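You operate a simulated robot arm through the tools that you are given. There is no shell and no other tool.

You are at the controls of a simulated robot arm. One attempt, no reset.

TASK
Put things in order on the small bench top. At the end: the clear trap cup is on the small black tray; the black fat putter grip stands where the clear trap cup stood; the black dab stick stands on top of the medium blue aluminium putter head; the green loft sleeve block stands where the black fat putter grip stood; whatever was shut is shut again. Leave all else as you found it, and nothing knocked over.

Only the result counts: the job must be done as asked and must still hold three seconds after the hand-in. Knocking over, shifting, dropping, spilling or breaking anything else fails it.

THE ROBOT
A 7-joint arm with a two-finger gripper, fixed in place. Base frame: the origin is on the floor under the middle of its stand, x ahead of it, y to its left, z up; the work surface is at about z = 860. Lengths are in mm, angles in degrees, forces in N, time in s.
With the tool pointing down near the work surface it reaches from about 340 to 720 mm from the base axis. Its first joint turns from -66.0 to 66.0 degrees. Payload 2.45 kg.
The TCP is the grasp point between the finger pads, 26 mm short of the fingertips. In the tool frame z runs along the fingers and y along their closing line. The gripper opens to 96 mm; its body begins 69 mm behind the TCP.
Orientation is that of the tool frame in the base frame, as [roll, pitch, yaw] about the fixed x, y, z axes, in that order (R = Rz(yaw) Ry(pitch) Rx(roll)). With the fingers straight down and closing along the base's y, the tool's x points along the base's -x, its y along +y and its z along -z.

THE INTERFACE
- The arm moves only by the tool step_arm. Its argument "commands" is a list that holds one entry, the list of rows, each a list of 7 numbers: the shift along the tool's x, y, z in mm, then the turn, a rotation vector about the tool's x, y, z in degrees, then the gripper command, from -1 (fully open) to 1 (shut), values between in proportion. In form: [[[dx, dy, dz, ax, ay, az, claw], ...]]. A call has 1 to 20 rows; each row is the pose to reach, as a shift and turn from the pose commanded when the call began, along the tool's axes at that moment. Rows are played at 5 a second. More than 50 mm and 8.6 degrees between two rows, or a gripper value outside its range, and nothing of the call is played. Where a pose cannot be reached the arm comes as near as it can. A force on the tool above 40 N (or 10 N above the force at the start of the call, whichever is more), or a blocked arm, ends the call early, and 0.2 s more pass. Each finger travels about 50 mm/s and halts on what it meets, pressing with about 34 N; the grip force reading is that of the motor and also rises with nothing between the fingers. The clock runs only during rows and for 0.2 s after the last one: add rows that repeat a pose to give the fingers time. It gives the time, the measured TCP pose, the force on the tool (base axes), the opening and the grip force at its end, in the units of the frame above (readings bear some noise), with the torque about the TCP (base axes, N m) and any sound that the robot's microphone picked up, and new pictures: "show" is both (left out), scene, wrist or none.
- Cameras (640 x 400 px; columns grow to the right, rows downward): "scene" is fixed at [174.9, -414.2, 1417.3]; the picture's right is [0.70, -0.71, 0.00], its down [-0.51, -0.51, -0.69] and it looks along [0.49, 0.49, -0.72] (base axes); focal length 247 px, centre (320, 200). "wrist" rides on the gripper at [82, 3, -98] in the tool frame; the picture's right is [-0.04, 1.00, 0.00], its down [-0.73, -0.03, -0.68] and it looks along [-0.68, -0.03, 0.73] (tool axes); focal length 256 px, centre (320, 200). There is no depth. A picture from a camera that has moved, and an enlarged one, comes with that camera's place and axes in the base frame and with its lens. The place of the scene camera against the robot may be out by one fixed shift of up to 18 mm in any direction.
- enlarge(camera, box): a new picture of the part [left, top, right, bottom] of that camera's present view, enlarged. No time passes.
- hand_in(): hands the job in; it is judged then, once.

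Places have to be worked out from the pictures, the camera data and where the tool is seen. Open the gripper and draw the arm clear of the work before you hand the job in, unless the task says otherwise.

The tools are called after "Emit:" by a JSON object that holds its "method" and its "body". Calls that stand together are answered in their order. step_arm: Moves the arm, as the interface text tells. Its arguments: {"type":"object","properties":{"commands":{"type":"array"},"show":{"type":"string","enum":["both","scene","wrist","none"]}},"required":["commands"]} The other tools are called the same way: enlarge (camera, box) takes an enlarged picture of a part of a camera's view; hand_in () hands the job in.

At the start:

```text
time: 0.0
position: [332.6, 117.6, 1145.5]
tool_rot: [180.0, 0.1, -180.0]
ft_force: [-0.8, -0.2, 0.5]
moment: [0.0, -0.02, 0.01]
finger_gap: 96.0
grip_force: 0.0
```

scene: 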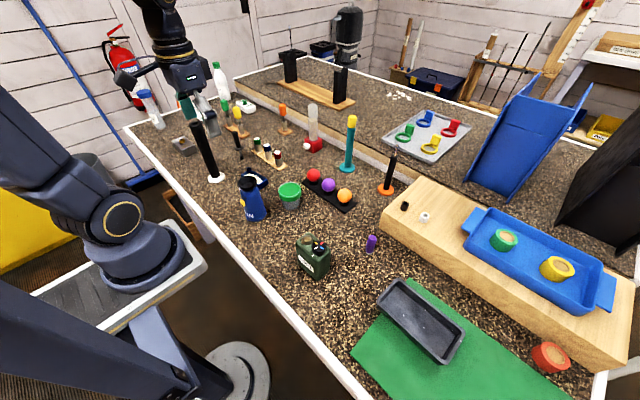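
wrist: 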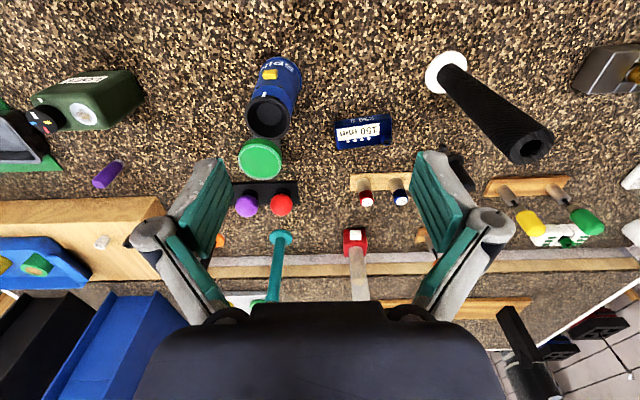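

I'll start by looking closely at the scene to identify the named objects.

Emit:
{"method": "enlarge", "body": {"camera": "scene", "box": [120, 60, 320, 185]}}

Emit:
{"method": "enlarge", "body": {"camera": "scene", "box": [220, 100, 420, 225]}}

Emit:
{"method": "enlarge", "body": {"camera": "scene", "box": [280, 200, 480, 325]}}

Emit:
{"method": "enlarge", "body": {"camera": "scene", "box": [440, 180, 640, 305]}}

Emit:
{"method": "enlarge", "body": {"camera": "wrist", "box": [0, 40, 320, 240]}}

Emit:
{"method": "enlarge", "body": {"camera": "wrist", "box": [320, 40, 640, 240]}}

```text
3.20 times, centred on (220, 122) of scene
camera zoom: at [174.9, -414.2, 1417.3], right [0.7, -0.71, 0.0], down [-0.51, -0.51, -0.69], along [0.49, 0.49, -0.72], focal length 790 px, centre (640, 448)
```

zoom: 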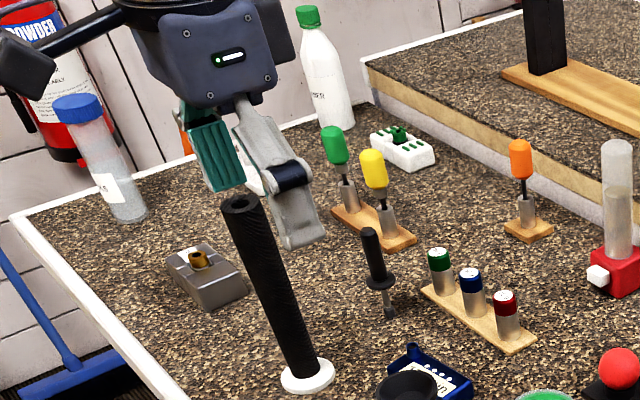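

```text
3.20 times, centred on (320, 162) of scene
camera zoom: at [174.9, -414.2, 1417.3], right [0.7, -0.71, 0.0], down [-0.51, -0.51, -0.69], along [0.49, 0.49, -0.72], focal length 790 px, centre (320, 320)
```

zoom: 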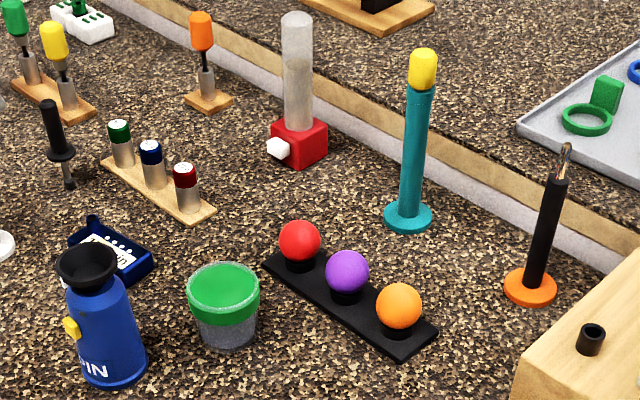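

```text
3.20 times, centred on (380, 262) of scene
camera zoom: at [174.9, -414.2, 1417.3], right [0.7, -0.71, 0.0], down [-0.51, -0.51, -0.69], along [0.49, 0.49, -0.72], focal length 790 px, centre (128, 0)
```

zoom: 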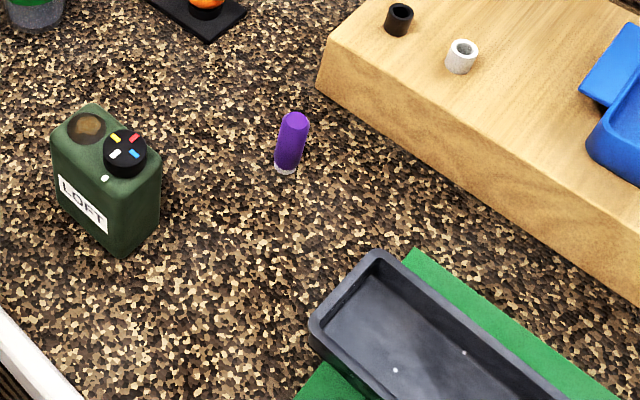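

```text
3.20 times, centred on (540, 242) of scene
camera zoom: at [174.9, -414.2, 1417.3], right [0.7, -0.71, 0.0], down [-0.51, -0.51, -0.69], along [0.49, 0.49, -0.72], focal length 790 px, centre (-384, 64)
```

zoom: 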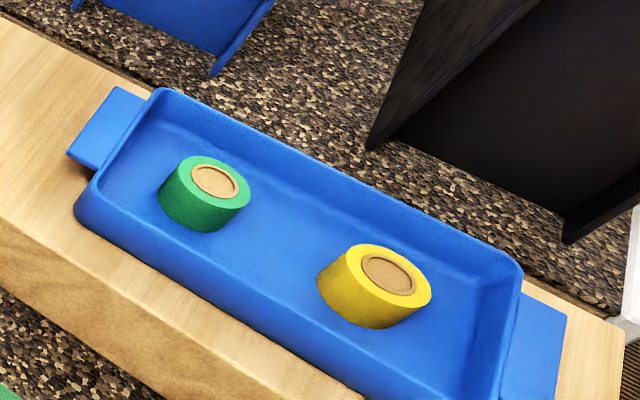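

```text
2.00 times, centred on (160, 140) of wrist
camera zoom: at [250.7, 119.4, 1243.9], right [0.04, 1.0, 0.0], down [0.73, -0.03, 0.68], along [0.68, -0.03, -0.73], focal length 512 px, centre (640, 320)
```

zoom: 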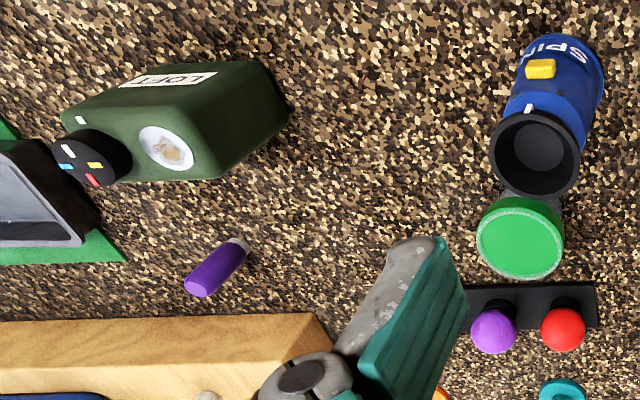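

```text
2.00 times, centred on (480, 140) of wrist
camera zoom: at [250.7, 119.4, 1243.9], right [0.04, 1.0, 0.0], down [0.73, -0.03, 0.68], along [0.68, -0.03, -0.73], focal length 512 px, centre (0, 320)
```

zoom: 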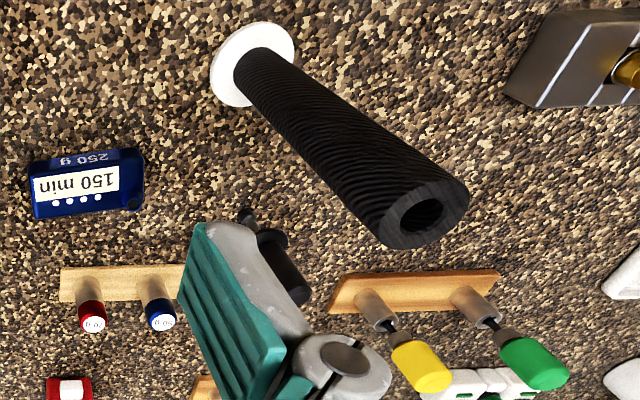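

The green "LOFT" block, the black grip on a white foot and the green-lidded clear cup are visible. I'll zoom harder on the ambiguous items (blue item near the can, cup, black sticks, black tray).

Emit:
{"method": "enlarge", "body": {"camera": "scene", "box": [225, 160, 315, 216]}}

Emit:
{"method": "enlarge", "body": {"camera": "wrist", "box": [230, 40, 410, 220]}}

Emit:
{"method": "enlarge", "body": {"camera": "scene", "box": [220, 110, 290, 175]}}

Emit:
{"method": "enlarge", "body": {"camera": "scene", "box": [360, 260, 480, 380]}}

Emit:
{"method": "enlarge", "body": {"camera": "scene", "box": [360, 90, 480, 220]}}

Emit:
{"method": "enlarge", "body": {"camera": "scene", "box": [230, 20, 370, 110]}}

```text
7.11 times, centred on (270, 188) of scene
camera zoom: at [174.9, -414.2, 1417.3], right [0.7, -0.71, 0.0], down [-0.51, -0.51, -0.69], along [0.49, 0.49, -0.72], focal length 1755 px, centre (676, 285)
```

zoom: 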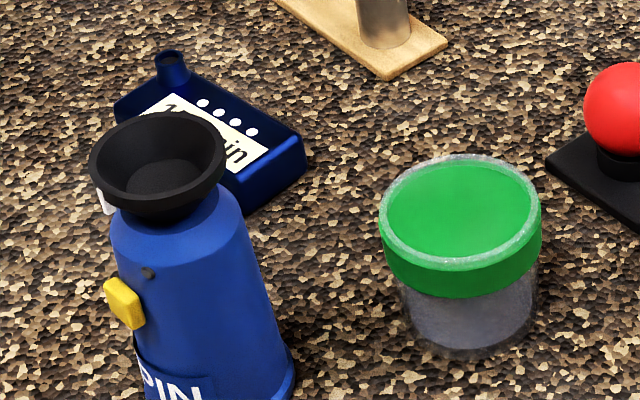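

```text
2.22 times, centred on (320, 130) of wrist
camera zoom: at [250.7, 119.4, 1243.9], right [0.04, 1.0, 0.0], down [0.73, -0.03, 0.68], along [0.68, -0.03, -0.73], focal length 569 px, centre (320, 356)
```

zoom: 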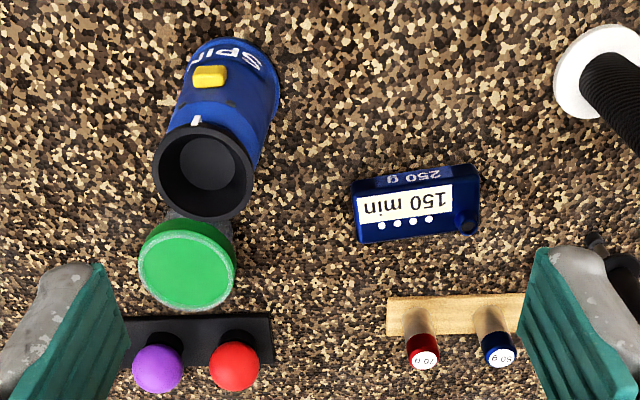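

```text
6.15 times, centred on (255, 142) of scene
camera zoom: at [174.9, -414.2, 1417.3], right [0.7, -0.71, 0.0], down [-0.51, -0.51, -0.69], along [0.49, 0.49, -0.72], focal length 1519 px, centre (720, 554)
```

zoom: 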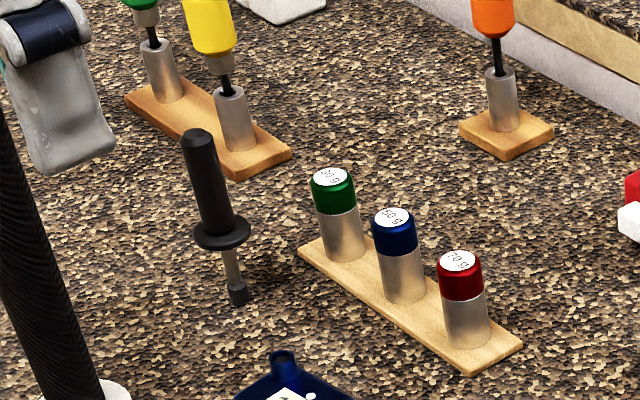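

```text
3.33 times, centred on (420, 320) of scene
camera zoom: at [174.9, -414.2, 1417.3], right [0.7, -0.71, 0.0], down [-0.51, -0.51, -0.69], along [0.49, 0.49, -0.72], focal length 823 px, centre (-13, -200)
```

zoom: 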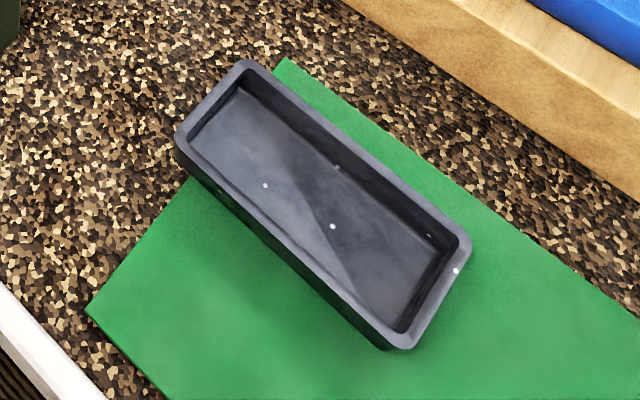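

```text
3.08 times, centred on (420, 155) of scene
camera zoom: at [174.9, -414.2, 1417.3], right [0.7, -0.71, 0.0], down [-0.51, -0.51, -0.69], along [0.49, 0.49, -0.72], focal length 759 px, centre (12, 338)
```

zoom: 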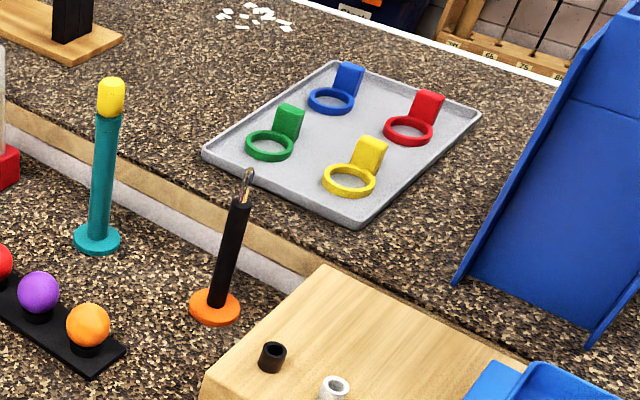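

```text
4.44 times, centred on (300, 65) of scene
camera zoom: at [174.9, -414.2, 1417.3], right [0.7, -0.71, 0.0], down [-0.51, -0.51, -0.69], along [0.49, 0.49, -0.72], focal length 1097 px, centre (409, 800)
```

zoom: 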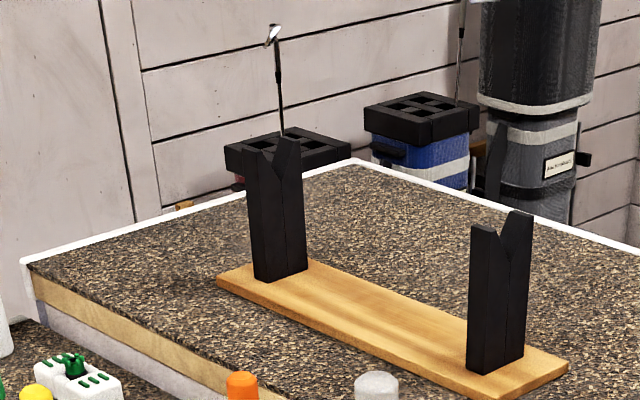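

The blue flat piece with the hosel nub ("150 min / 250 g") looks like the putter head, and the handled stick with flange and dab tip like the dab stick. I'll move the wrist camera for a closer survey at safe height.

Emit:
{"method": "step_arm", "body": {"commands": [[[0, 20, 15, 0, 0, 0, -1], [0, 45, 30, 0, 0, 0, -1], [0, 62, 50, 0, 0, 0, -1]]], "show": "both"}}

```text
time: 0.8
position: [331.8, 178.6, 1093.9]
tool_rot: [-179.9, 0.0, -180.0]
ft_force: [0.2, 0.3, -0.1]
moment: [0.02, 0.02, 0.0]
finger_gap: 96.1
grip_force: 0.1
camera wrist: at [250.6, 181.2, 1193.4], right [0.04, 1.0, 0.0], down [0.73, -0.03, 0.68], along [0.68, -0.03, -0.73], focal length 256 px, centre (320, 200)
```

scene: 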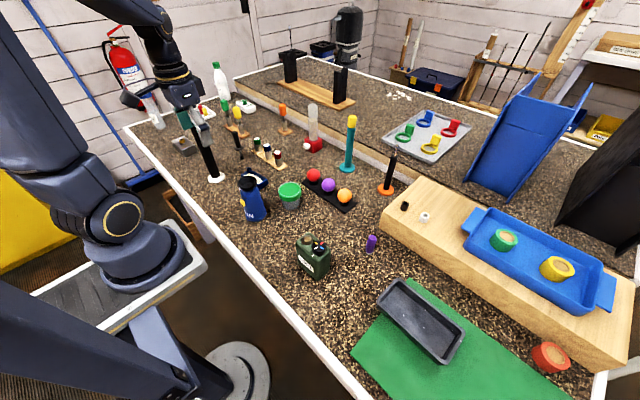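
wrist: 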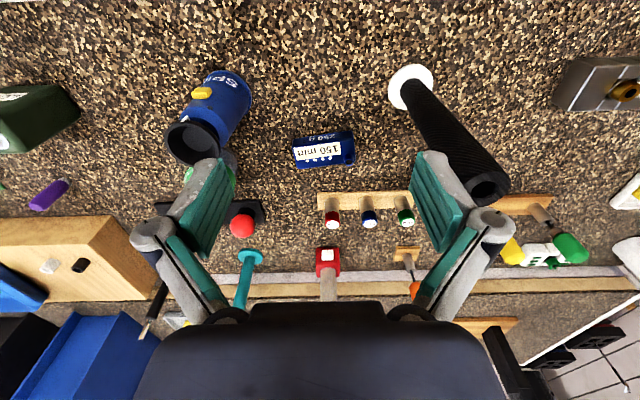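

Zooming on the blue piece and the items from here.

Emit:
{"method": "enlarge", "body": {"camera": "wrist", "box": [270, 110, 380, 180]}}

Emit:
{"method": "enlarge", "body": {"camera": "wrist", "box": [540, 40, 640, 130]}}

Emit:
{"method": "enlarge", "body": {"camera": "scene", "box": [140, 110, 230, 190]}}

```text
5.71 times, centred on (325, 145) of wrist
camera zoom: at [250.6, 181.2, 1193.4], right [0.04, 1.0, 0.0], down [0.73, -0.03, 0.68], along [0.68, -0.03, -0.73], focal length 1463 px, centre (291, 514)
```

zoom: 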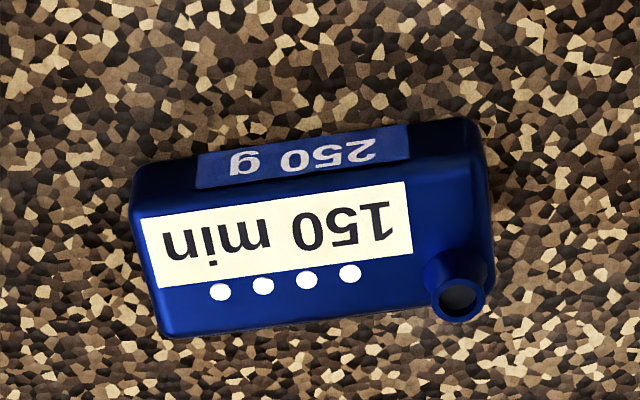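

```text
4.44 times, centred on (590, 85) of wrist
camera zoom: at [250.6, 181.2, 1193.4], right [0.04, 1.0, 0.0], down [0.73, -0.03, 0.68], along [0.68, -0.03, -0.73], focal length 1138 px, centre (-880, 711)
```

zoom: 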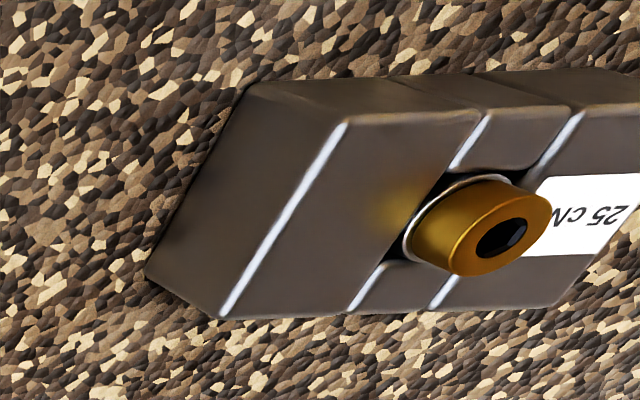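

```text
5.00 times, centred on (185, 150) of scene
camera zoom: at [174.9, -414.2, 1417.3], right [0.7, -0.71, 0.0], down [-0.51, -0.51, -0.69], along [0.49, 0.49, -0.72], focal length 1234 px, centre (995, 450)
```

zoom: 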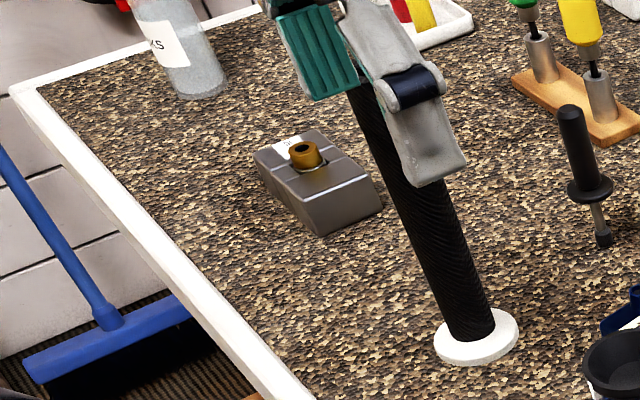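

The blue head's top face centre is about (454, 178), z≈884, size ~82×36. Next I look at the dab stick from above by shifting left, staying above the tall grip.

Emit:
{"method": "step_arm", "body": {"commands": [[[0, 0, -20, 0, 0, 0, -1], [0, 35, -40, 0, 0, 0, -1], [0, 75, -40, 0, 0, 0, -1], [0, 115, -40, 0, 0, 0, -1], [0, 150, -40, 0, 0, 0, -1], [0, 150, -40, 0, 0, 0, -1]]], "show": "both"}}

```text
time: 2.2
position: [331.3, 329.4, 1134.5]
tool_rot: [-180.0, 0.0, -180.0]
ft_force: [0.2, 0.0, 0.5]
moment: [0.01, 0.01, 0.02]
finger_gap: 96.1
grip_force: 0.2
camera wrist: at [250.2, 331.8, 1233.4], right [0.04, 1.0, 0.0], down [0.73, -0.03, 0.68], along [0.68, -0.03, -0.73], focal length 256 px, centre (320, 200)
```

scene: 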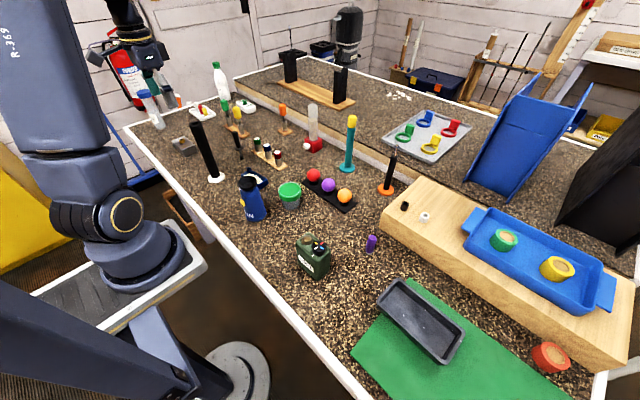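
wrist: 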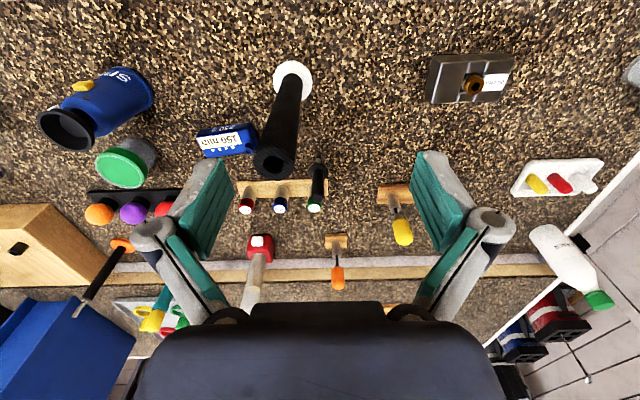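

The dab stick is just behind the grip, in front of the green weight. Zooming.

Emit:
{"method": "enlarge", "body": {"camera": "wrist", "box": [230, 120, 360, 220]}}

Emit:
{"method": "enlarge", "body": {"camera": "wrist", "box": [230, 50, 330, 190]}}

Emit:
{"method": "enlarge", "body": {"camera": "wrist", "box": [60, 210, 190, 340]}}

```text
4.00 times, centred on (295, 170) of wrist
camera zoom: at [250.2, 331.8, 1233.4], right [0.04, 1.0, 0.0], down [0.73, -0.03, 0.68], along [0.68, -0.03, -0.73], focal length 1024 px, centre (420, 320)
```

zoom: 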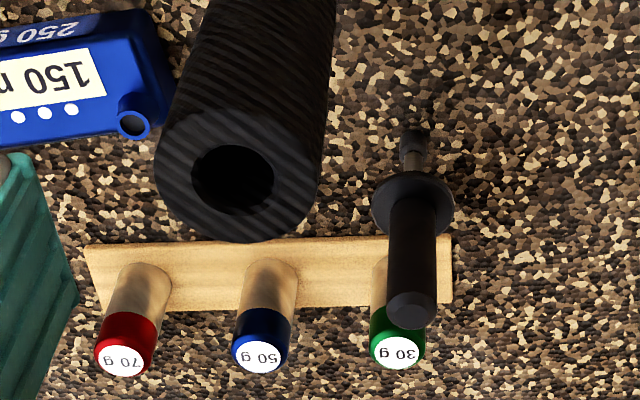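

```text
2.86 times, centred on (280, 120) of wrist
camera zoom: at [250.2, 331.8, 1233.4], right [0.04, 1.0, 0.0], down [0.73, -0.03, 0.68], along [0.68, -0.03, -0.73], focal length 731 px, centre (434, 429)
```

zoom: 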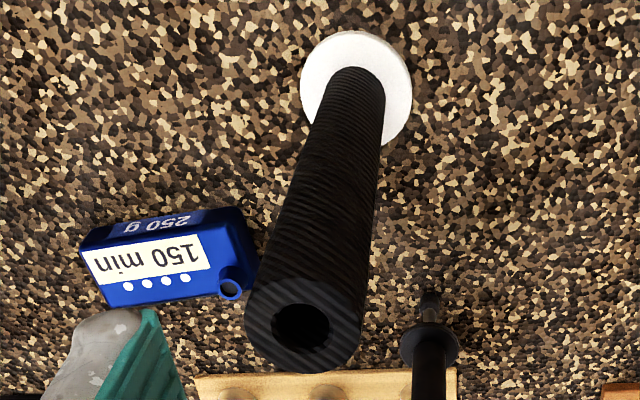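

```text
3.08 times, centred on (125, 275) of wrist
camera zoom: at [250.2, 331.8, 1233.4], right [0.04, 1.0, 0.0], down [0.73, -0.03, 0.68], along [0.68, -0.03, -0.73], focal length 788 px, centre (920, -31)
```

zoom: 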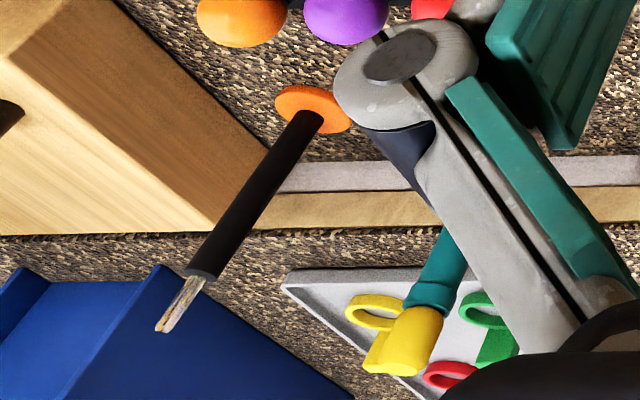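

The dab stick stands at about (488, 318), top z≈972, flange ≈910; the grip is at (369, 289), top ≈1060. I'll go above the stick with the tool yawed 40° so the wrist camera stays clear of the tall grip, gap partly closed.

Emit:
{"method": "step_arm", "body": {"commands": [[[-32, -2, 0, 0, 0, 8, -0.8], [-64, -4, 0, 0, 0, 16, -0.5], [-96, -6, 0, 0, 0, 24, -0.2], [-128, -9, 0, 0, 0, 32, 0], [-157, -11, 0, 0, 0, 40, 0], [-157, -11, 0, 0, 0, 40, 0]]], "show": "both"}}

```text
time: 3.6
position: [490.7, 318.3, 1135.1]
tool_rot: [180.0, 0.0, 139.9]
ft_force: [0.7, 0.1, 0.4]
moment: [-0.02, -0.02, -0.01]
finger_gap: 47.8
grip_force: 0.1
camera wrist: at [429.0, 372.2, 1233.9], right [0.67, 0.74, 0.0], down [0.54, -0.49, 0.68], along [0.5, -0.46, -0.73], focal length 256 px, centre (320, 200)
```

scene: 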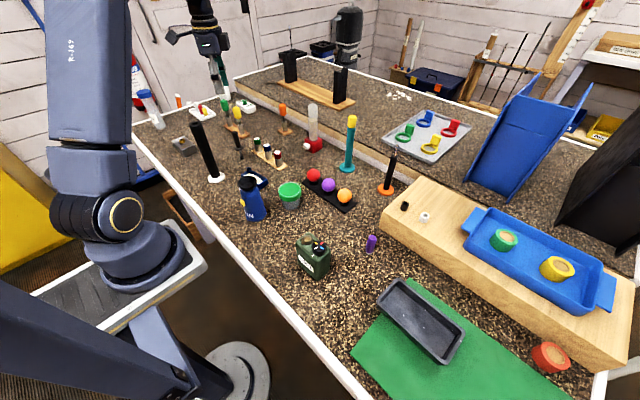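
wrist: 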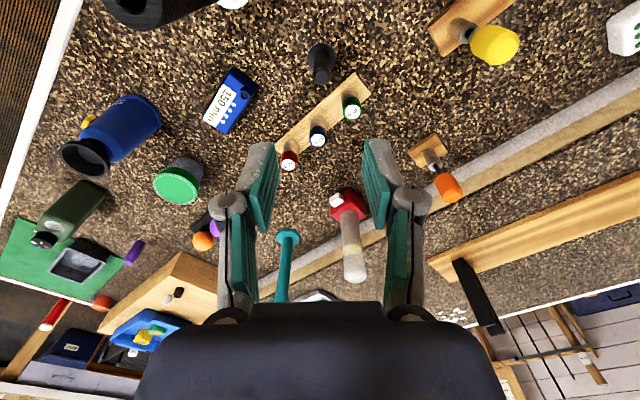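

Emit:
{"method": "enlarge", "body": {"camera": "wrist", "box": [270, 20, 380, 100]}}

Emit:
{"method": "enlarge", "body": {"camera": "wrist", "box": [180, 50, 270, 140]}}

```text
5.00 times, centred on (325, 60) of wrist
camera zoom: at [429.0, 372.2, 1233.9], right [0.67, 0.74, 0.0], down [0.54, -0.49, 0.68], along [0.5, -0.46, -0.73], focal length 1280 px, centre (295, 900)
```

zoom: 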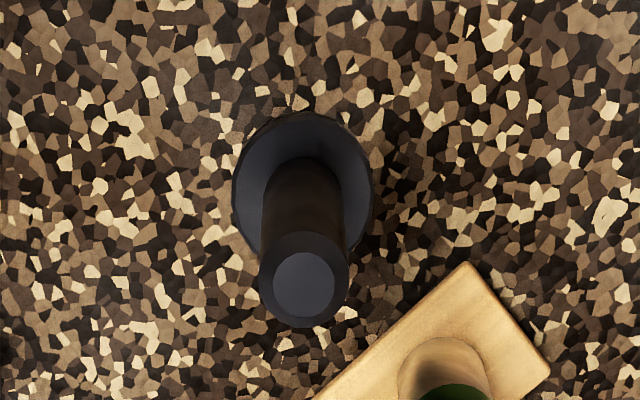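

```text
4.44 times, centred on (225, 95) of wrist
camera zoom: at [429.0, 372.2, 1233.9], right [0.67, 0.74, 0.0], down [0.54, -0.49, 0.68], along [0.5, -0.46, -0.73], focal length 1138 px, centre (742, 667)
```

zoom: 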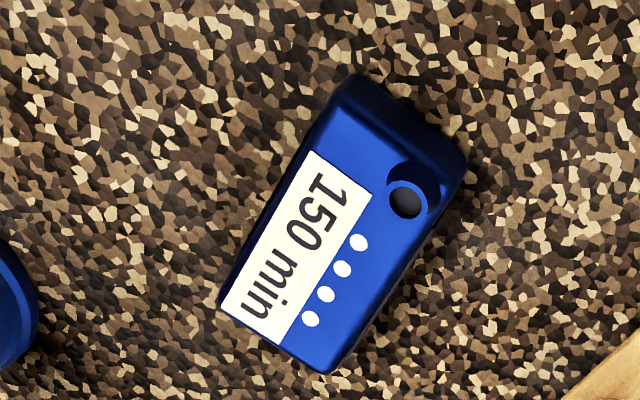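

The stick axis reads (489.7, 318.1), within ~1 mm of the TCP. Descending to z≈947 (fingertips above the flange), then checking before closing.

Emit:
{"method": "step_arm", "body": {"commands": [[[0, 0, 45, 0, 0, 0, 0], [0, 0, 90, 0, 0, 0, 0], [0, 0, 130, 0, 0, 0, 0], [0, 0, 160, 0, 0, 0, 0], [0, 0, 175, 0, 0, 0, 0], [0, 0, 188, 0, 0, 0, 0], [0, 0, 188, 0, 0, 0, 0]]], "show": "both"}}

```text
time: 5.2
position: [490.3, 317.6, 946.2]
tool_rot: [179.9, 0.0, 140.0]
ft_force: [-0.1, 0.3, 0.3]
moment: [0.02, -0.03, -0.03]
finger_gap: 48.0
grip_force: 0.0
camera wrist: at [429.3, 371.8, 1045.4], right [0.67, 0.74, 0.0], down [0.54, -0.49, 0.68], along [0.5, -0.46, -0.73], focal length 256 px, centre (320, 200)
```

scene: 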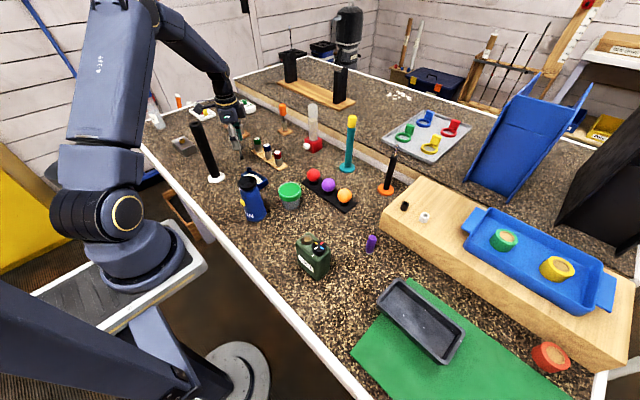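
wrist: 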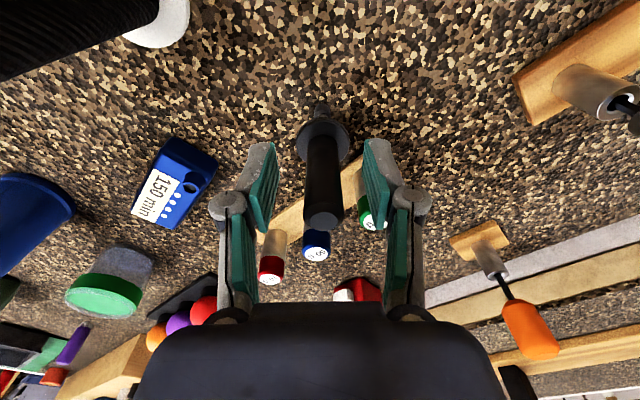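

The handle is centred between the pads. Closing the fingers gradually and holding.

Emit:
{"method": "step_arm", "body": {"commands": [[[0, 0, 0, 0, 0, 0, 0.3], [0, 0, 0, 0, 0, 0, 0.5], [0, 0, 0, 0, 0, 0, 0.65], [0, 0, 0, 0, 0, 0, 0.8], [0, 0, 0, 0, 0, 0, 1], [0, 0, 0, 0, 0, 0, 1], [0, 0, 0, 0, 0, 0, 1]]], "show": "wrist"}}

```text
time: 6.8
position: [490.1, 317.0, 947.0]
tool_rot: [-180.0, 0.0, 140.0]
ft_force: [-0.6, -0.9, -0.2]
moment: [0.01, 0.02, 0.02]
finger_gap: 16.4
grip_force: 33.7
camera wrist: at [429.3, 371.9, 1045.6], right [0.67, 0.74, 0.0], down [0.54, -0.49, 0.68], along [0.5, -0.46, -0.73], focal length 256 px, centre (320, 200)
```

wrist: 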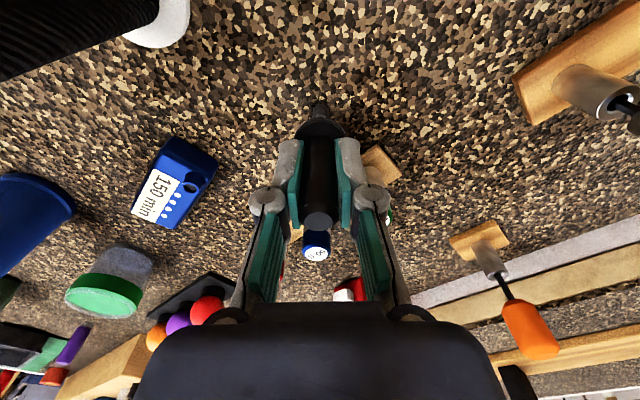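

The stick is held (gap 16.4 mm). Lifting it 100 mm, then carrying it to above the head centre (450, 173) while turning the yaw back to 180.

Emit:
{"method": "step_arm", "body": {"commands": [[[0, 0, -10, 0, 0, 0, 1], [0, 0, -35, 0, 0, 0, 1], [0, 0, -70, 0, 0, 0, 1], [0, 0, -100, 0, 0, 0, 1], [-6, -14, -100, 0, 0, -4, 1], [-18, -41, -100, 0, 0, -12, 1], [-31, -68, -100, 0, 0, -20, 1], [-43, -95, -100, 0, 0, -28, 1], [-56, -122, -100, 0, 0, -36, 1], [-62, -136, -100, 0, 0, -40, 1], [-62, -136, -100, 0, 0, -40, 1]]], "show": "both"}}

```text
time: 9.2
position: [449.8, 173.8, 1046.6]
tool_rot: [179.9, -0.1, -179.9]
ft_force: [-0.1, -0.5, -0.2]
moment: [0.04, 0.0, 0.02]
finger_gap: 16.5
grip_force: 33.7
camera wrist: at [367.4, 175.6, 1146.1], right [0.04, 1.0, 0.0], down [0.73, -0.03, 0.68], along [0.68, -0.03, -0.73], focal length 256 px, centre (320, 200)
```

scene: 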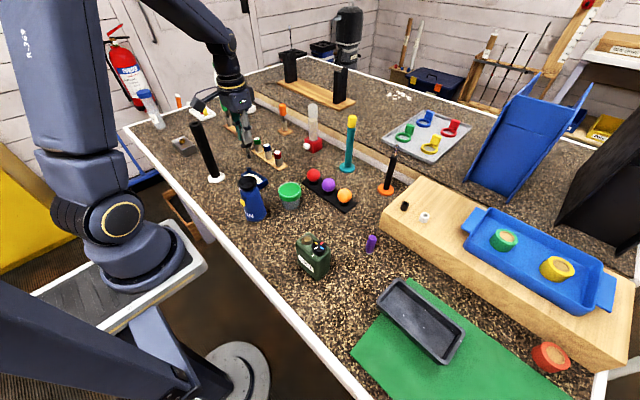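
wrist: 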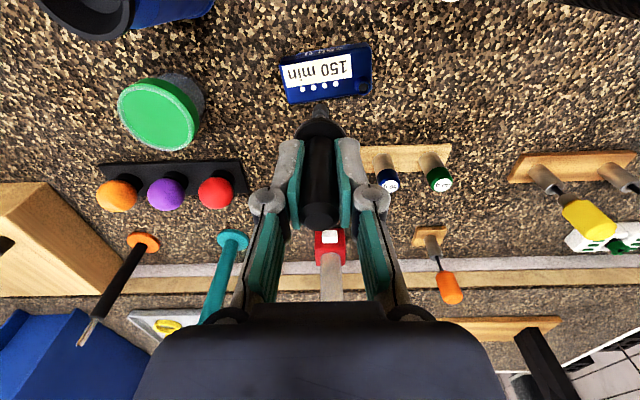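

Refining the head position from this nearly overhead view, and the cup too.

Emit:
{"method": "enlarge", "body": {"camera": "wrist", "box": [265, 35, 385, 115]}}

Emit:
{"method": "enlarge", "body": {"camera": "wrist", "box": [100, 60, 220, 160]}}

```text
5.00 times, centred on (325, 75) of wrist
camera zoom: at [367.4, 175.6, 1146.1], right [0.04, 1.0, 0.0], down [0.73, -0.03, 0.68], along [0.68, -0.03, -0.73], focal length 1280 px, centre (295, 825)
```

zoom: 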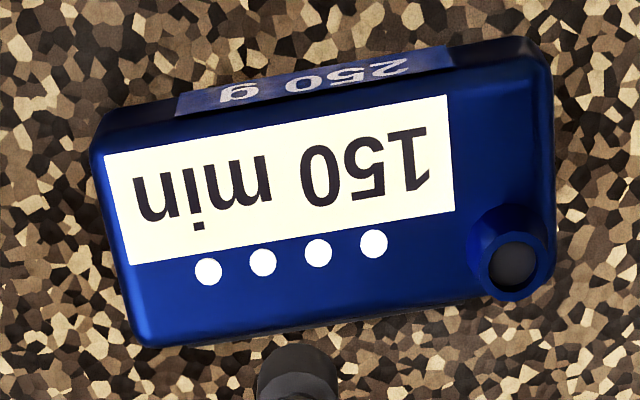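

```text
4.00 times, centred on (160, 110) of wrist
camera zoom: at [367.4, 175.6, 1146.1], right [0.04, 1.0, 0.0], down [0.73, -0.03, 0.68], along [0.68, -0.03, -0.73], focal length 1024 px, centre (960, 560)
```

zoom: 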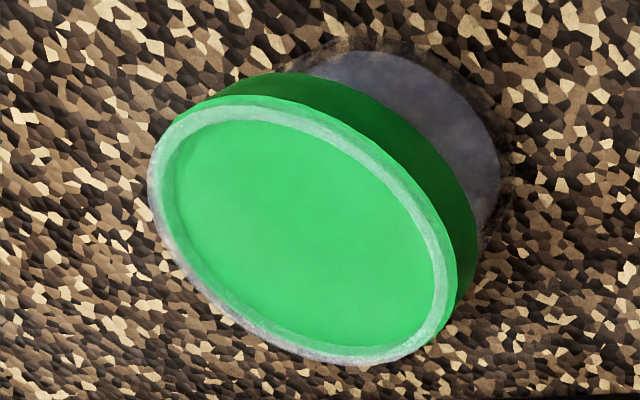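

Head top centre ≈ (450.5, 180); the stick foot is at ≈ (449.5, 172.5). I shift +4 mm in y and come down to just above the head's top.

Emit:
{"method": "step_arm", "body": {"commands": [[[-1, 4, 10, 0, 0, 0, 1], [-1, 4, 30, 0, 0, 0, 1], [-1, 4, 50, 0, 0, 0, 1], [-1, 4, 63, 0, 0, 0, 1], [-1, 4, 70, 0, 0, 0, 1], [-1, 4, 70, 0, 0, 0, 1]]], "show": "both"}}

Emit:
{"method": "enlarge", "body": {"camera": "scene", "box": [220, 120, 300, 200]}}

Emit:
{"method": "enlarge", "body": {"camera": "wrist", "box": [265, 45, 385, 145]}}

```text
time: 10.6
position: [449.9, 177.6, 976.4]
tool_rot: [180.0, 0.1, -180.0]
ft_force: [-0.3, 0.5, -0.5]
moment: [0.01, 0.01, -0.03]
finger_gap: 16.5
grip_force: 33.7
camera wrist: at [368.8, 180.4, 1075.5], right [0.04, 1.0, 0.0], down [0.73, -0.03, 0.68], along [0.68, -0.03, -0.73], focal length 256 px, centre (320, 200)
```

scene: 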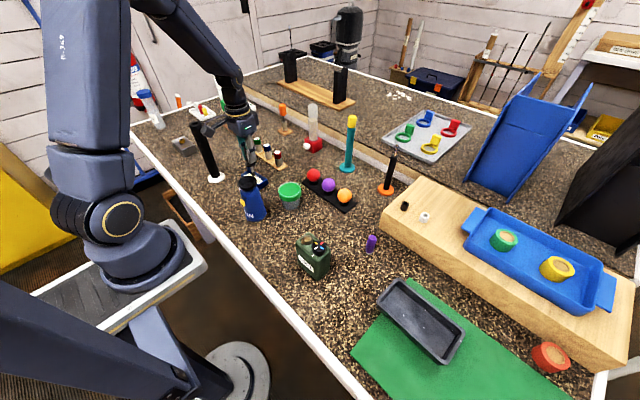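
wrist: 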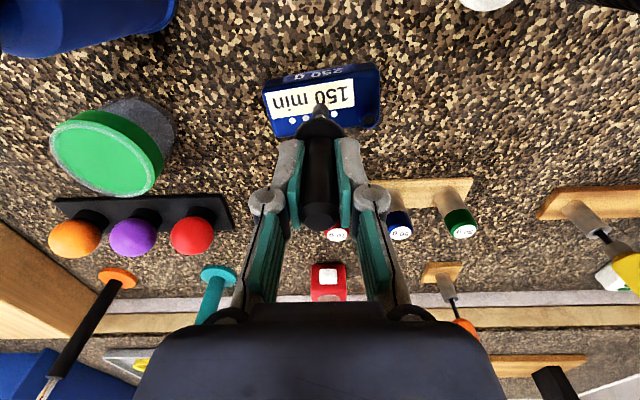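

```text
5.00 times, centred on (260, 160) of scene
camera zoom: at [174.9, -414.2, 1417.3], right [0.7, -0.71, 0.0], down [-0.51, -0.51, -0.69], along [0.49, 0.49, -0.72], focal length 1234 px, centre (620, 400)
```

zoom: 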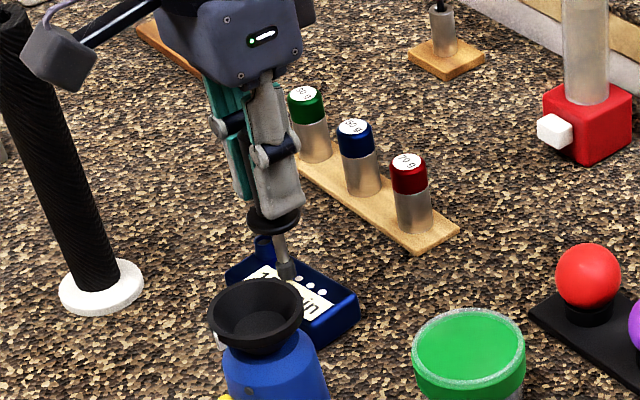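

```text
4.00 times, centred on (325, 95) of wrist
camera zoom: at [368.8, 180.4, 1075.5], right [0.04, 1.0, 0.0], down [0.73, -0.03, 0.68], along [0.68, -0.03, -0.73], focal length 1024 px, centre (300, 620)
```

zoom: 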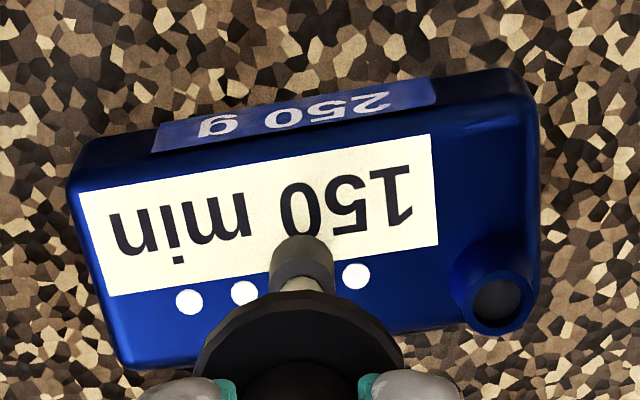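

Foot sits over the middle of the head, few mm above. Lowering by small steps and watching the force.

Emit:
{"method": "step_arm", "body": {"commands": [[[0, 0, 1, 0, 0, 0, 1], [0, 0, 2, 0, 0, 0, 1], [0, 0, 2, 0, 0, 0, 1]]], "show": "none"}}

```text
time: 11.4
position: [451.1, 177.9, 975.2]
tool_rot: [-179.9, 0.0, -180.0]
ft_force: [0.6, 0.8, -1.2]
moment: [0.0, -0.02, 0.03]
finger_gap: 16.8
grip_force: 34.0
```

Emit:
{"method": "step_arm", "body": {"commands": [[[0, 0, 1, 0, 0, 0, 1], [0, 0, 1.5, 0, 0, 0, 1], [0, 0, 1.5, 0, 0, 0, 1]]], "show": "wrist"}}

Emit:
{"method": "enlarge", "body": {"camera": "wrist", "box": [265, 45, 385, 145]}}

```text
time: 12.2
position: [450.0, 177.7, 973.2]
tool_rot: [179.9, 0.0, -180.0]
ft_force: [-0.1, 0.1, 0.2]
moment: [0.01, -0.02, 0.03]
finger_gap: 16.4
grip_force: 34.5
camera wrist: at [368.7, 180.4, 1072.2], right [0.04, 1.0, 0.0], down [0.73, -0.03, 0.68], along [0.68, -0.03, -0.73], focal length 256 px, centre (320, 200)
```

wrist: 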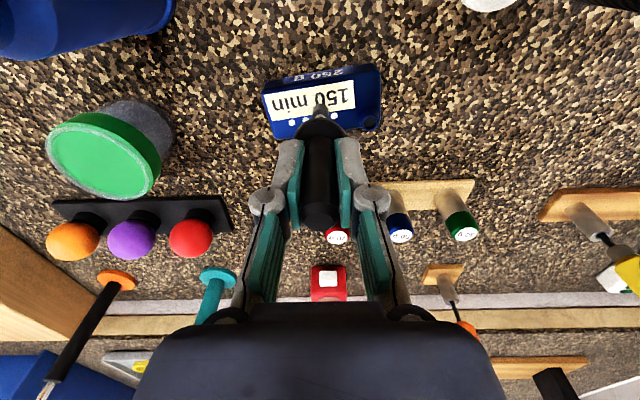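

```text
4.00 times, centred on (325, 95) of wrist
camera zoom: at [368.7, 180.4, 1072.2], right [0.04, 1.0, 0.0], down [0.73, -0.03, 0.68], along [0.68, -0.03, -0.73], focal length 1024 px, centre (300, 620)
```

zoom: 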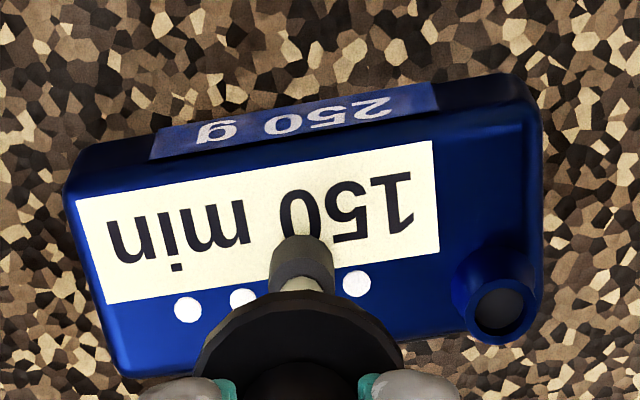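

No contact yet. Continuing down in fine steps.

Emit:
{"method": "step_arm", "body": {"commands": [[[0, 0, 0.7, 0, 0, 0, 1], [0, 0, 1.2, 0, 0, 0, 1], [0, 0, 1.2, 0, 0, 0, 1]]], "show": "none"}}

```text
time: 13.0
position: [451.1, 178.7, 971.3]
tool_rot: [180.0, 0.0, -179.9]
ft_force: [0.2, -0.3, -0.1]
moment: [-0.01, 0.02, 0.0]
finger_gap: 16.3
grip_force: 34.2
```

Emit:
{"method": "step_arm", "body": {"commands": [[[0, 0, 0.6, 0, 0, 0, 1], [0, 0, 1, 0, 0, 0, 1], [0, 0, 1, 0, 0, 0, 1]]], "show": "none"}}

```text
time: 13.8
position: [450.7, 178.0, 971.6]
tool_rot: [180.0, 0.0, -180.0]
ft_force: [-0.3, -0.7, 3.4]
moment: [-0.02, 0.03, -0.05]
finger_gap: 16.5
grip_force: 34.0
```

Upward force of ~3.4 N indicates contact at z≈971. One small confirming step.

Emit:
{"method": "step_arm", "body": {"commands": [[[0, 0, 0.3, 0, 0, 0, 1], [0, 0, 0.3, 0, 0, 0, 1]]], "show": "both"}}

Emit:
{"method": "enlarge", "body": {"camera": "scene", "box": [230, 120, 290, 200]}}

Emit:
{"method": "enlarge", "body": {"camera": "wrist", "box": [265, 45, 385, 145]}}

```text
time: 14.4
position: [451.1, 178.4, 971.0]
tool_rot: [-179.9, 0.0, -180.0]
ft_force: [-2.0, -0.3, 10.7]
moment: [-0.09, 0.16, 0.02]
finger_gap: 16.5
grip_force: 34.2
camera wrist: at [368.6, 180.3, 1070.2], right [0.04, 1.0, 0.0], down [0.73, -0.03, 0.68], along [0.68, -0.03, -0.73], focal length 256 px, centre (320, 200)
```

scene: 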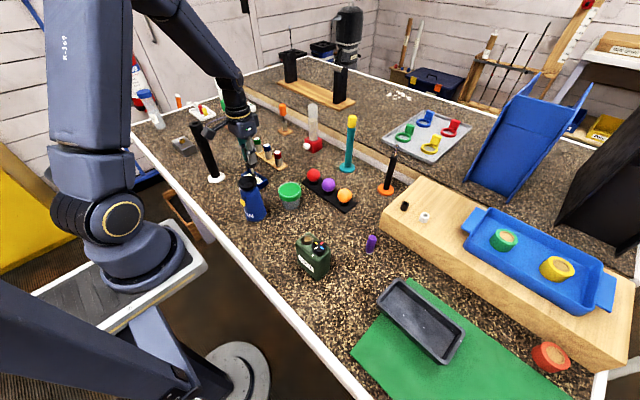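
wrist: 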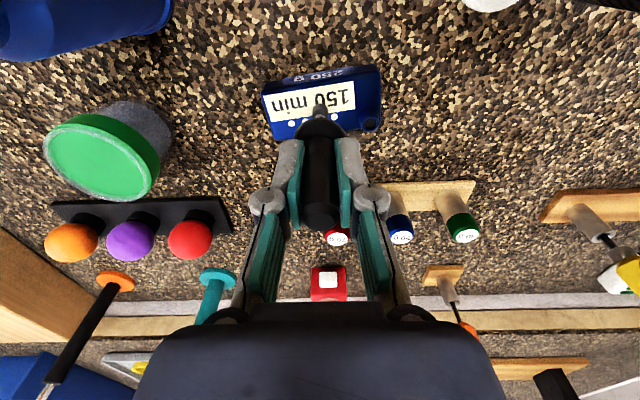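

```text
5.00 times, centred on (260, 160) of scene
camera zoom: at [174.7, -414.3, 1417.3], right [0.7, -0.71, 0.0], down [-0.51, -0.51, -0.69], along [0.49, 0.49, -0.72], focal length 1234 px, centre (620, 400)
```

zoom: 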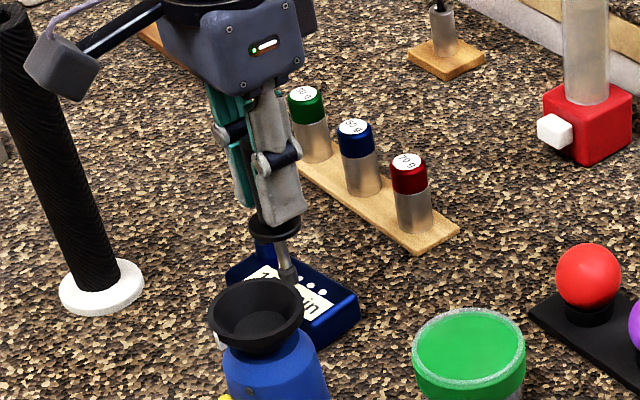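

```text
4.00 times, centred on (325, 95) of wrist
camera zoom: at [368.6, 180.3, 1070.2], right [0.04, 1.0, 0.0], down [0.73, -0.03, 0.68], along [0.68, -0.03, -0.73], focal length 1024 px, centre (300, 620)
```

zoom: 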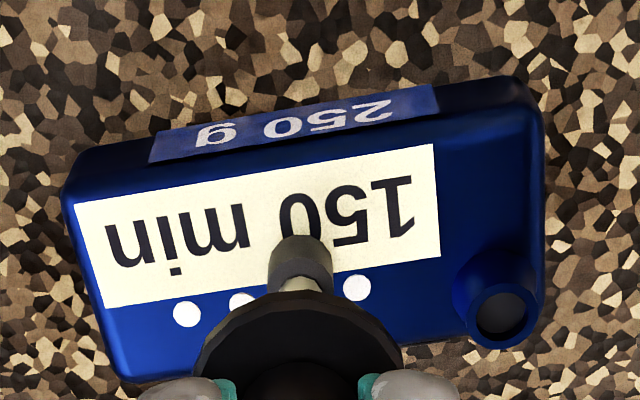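

Firm contact (≈11 N). Backing off 0.3 mm to leave a light touch, then opening slowly.

Emit:
{"method": "step_arm", "body": {"commands": [[[0, 0, -0.3, 0, 0, 0, 1], [0, 0, -0.3, 0, 0, 0, 0.6], [0, 0, -0.3, 0, 0, 0, 0.5], [0, 0, -0.3, 0, 0, 0, 0.3], [0, 0, -0.3, 0, 0, 0, 0.1], [0, 0, -0.3, 0, 0, 0, 0], [0, 0, -0.3, 0, 0, 0, 0]]], "show": "both"}}

Emit:
{"method": "enlarge", "body": {"camera": "scene", "box": [230, 120, 290, 200]}}

Emit:
{"method": "enlarge", "body": {"camera": "wrist", "box": [265, 45, 385, 145]}}

```text
time: 16.0
position: [450.7, 177.6, 972.1]
tool_rot: [180.0, 0.1, 179.9]
ft_force: [0.4, -0.4, 0.7]
moment: [-0.01, -0.01, 0.01]
finger_gap: 48.1
grip_force: 0.1
camera wrist: at [368.8, 180.5, 1070.3], right [0.04, 1.0, 0.0], down [0.73, -0.03, 0.68], along [0.68, -0.03, -0.73], focal length 256 px, centre (320, 200)
```

scene: 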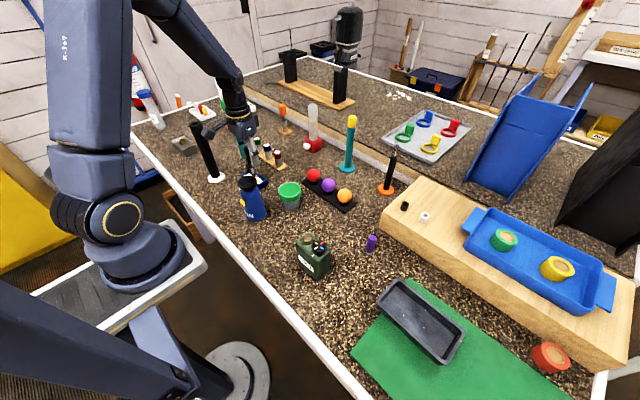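
wrist: 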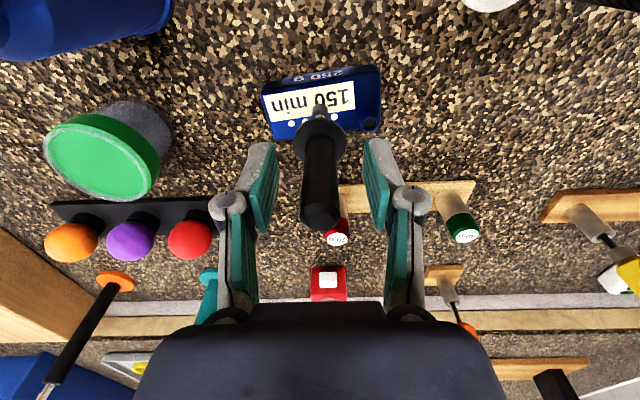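

```text
5.00 times, centred on (260, 160) of scene
camera zoom: at [174.9, -414.2, 1417.3], right [0.7, -0.71, 0.0], down [-0.51, -0.51, -0.69], along [0.49, 0.49, -0.72], focal length 1234 px, centre (620, 400)
```

zoom: 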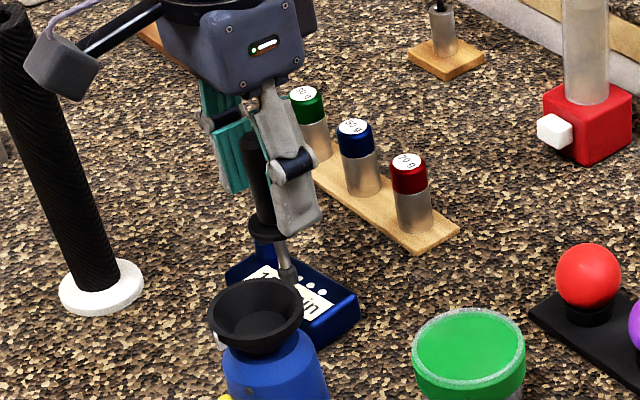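

```text
4.00 times, centred on (325, 95) of wrist
camera zoom: at [368.8, 180.5, 1070.3], right [0.04, 1.0, 0.0], down [0.73, -0.03, 0.68], along [0.68, -0.03, -0.73], focal length 1024 px, centre (300, 620)
```

zoom: 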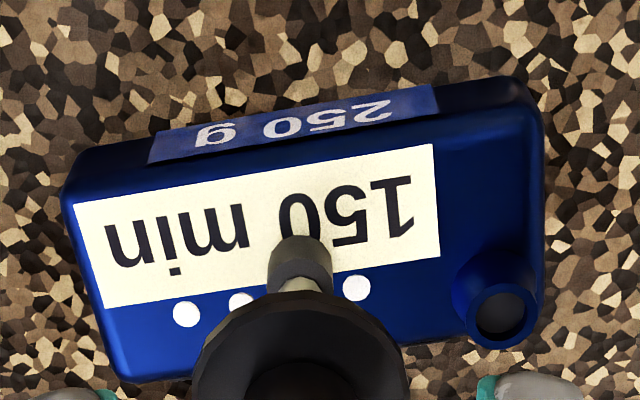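

The stick stands on the head by itself. Retreating straight up, then moving above the cup with yaw turned 45° so the wrist camera stays away from the blue can.

Emit:
{"method": "step_arm", "body": {"commands": [[[0, 0, -20, 0, 0, 0, 0], [0, 0, -60, 0, 0, 0, 0], [0, 0, -105, 0, 0, 0, 0], [0, 0, -140, 0, 0, 0, 0], [-4, -28, -140, 0, 0, -8, -0.3], [-8, -56, -140, 0, 0, -16, -0.6], [-12, -84, -140, 0, 0, -24, -1], [-16, -112, -140, 0, 0, -32, -1], [-19, -140, -140, 0, 0, -40, -1], [-20, -166, -140, 0, 0, -45, -1], [-20, -166, -140, 0, 0, -45, -1]]], "show": "both"}}

Emit:
{"method": "enlarge", "body": {"camera": "scene", "box": [220, 120, 300, 200]}}

```text
time: 18.4
position: [470.5, 10.3, 1112.2]
tool_rot: [180.0, 0.0, -135.0]
ft_force: [-0.2, 0.0, -0.8]
moment: [0.0, 0.01, -0.01]
finger_gap: 95.9
grip_force: 0.1
camera wrist: at [410.5, -45.5, 1211.1], right [-0.68, 0.73, 0.0], down [0.54, 0.5, 0.68], along [0.5, 0.46, -0.73], focal length 256 px, centre (320, 200)
```

scene: 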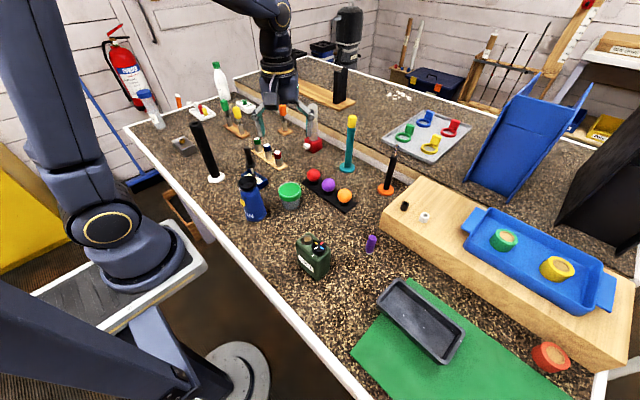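
wrist: 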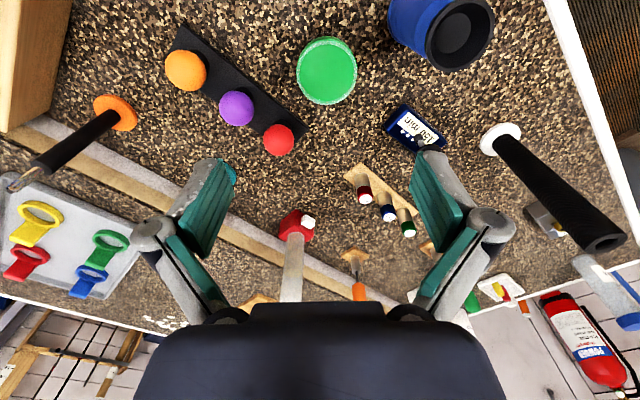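

```text
5.00 times, centred on (260, 160) of scene
camera zoom: at [174.9, -414.2, 1417.3], right [0.7, -0.71, 0.0], down [-0.51, -0.51, -0.69], along [0.49, 0.49, -0.72], focal length 1234 px, centre (620, 400)
```

zoom: 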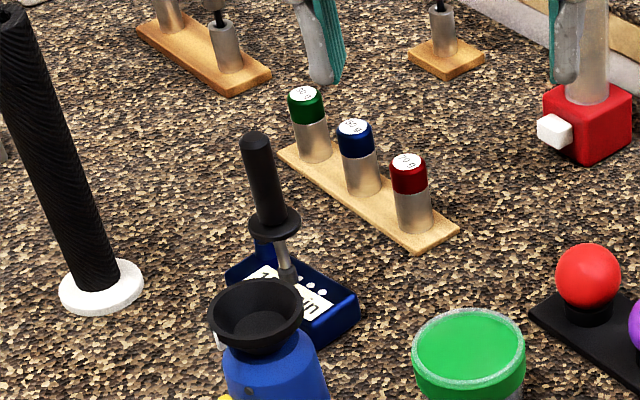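

The stick stands well. Zooming the wrist view on the cup.

Emit:
{"method": "enlarge", "body": {"camera": "wrist", "box": [275, 25, 380, 115]}}

```text
4.44 times, centred on (328, 70) of wrist
camera zoom: at [410.5, -45.5, 1211.1], right [-0.68, 0.73, 0.0], down [0.54, 0.5, 0.68], along [0.5, 0.46, -0.73], focal length 1138 px, centre (287, 778)
```

zoom: 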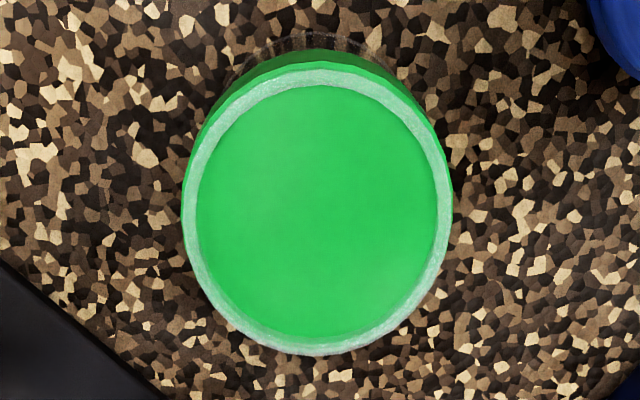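

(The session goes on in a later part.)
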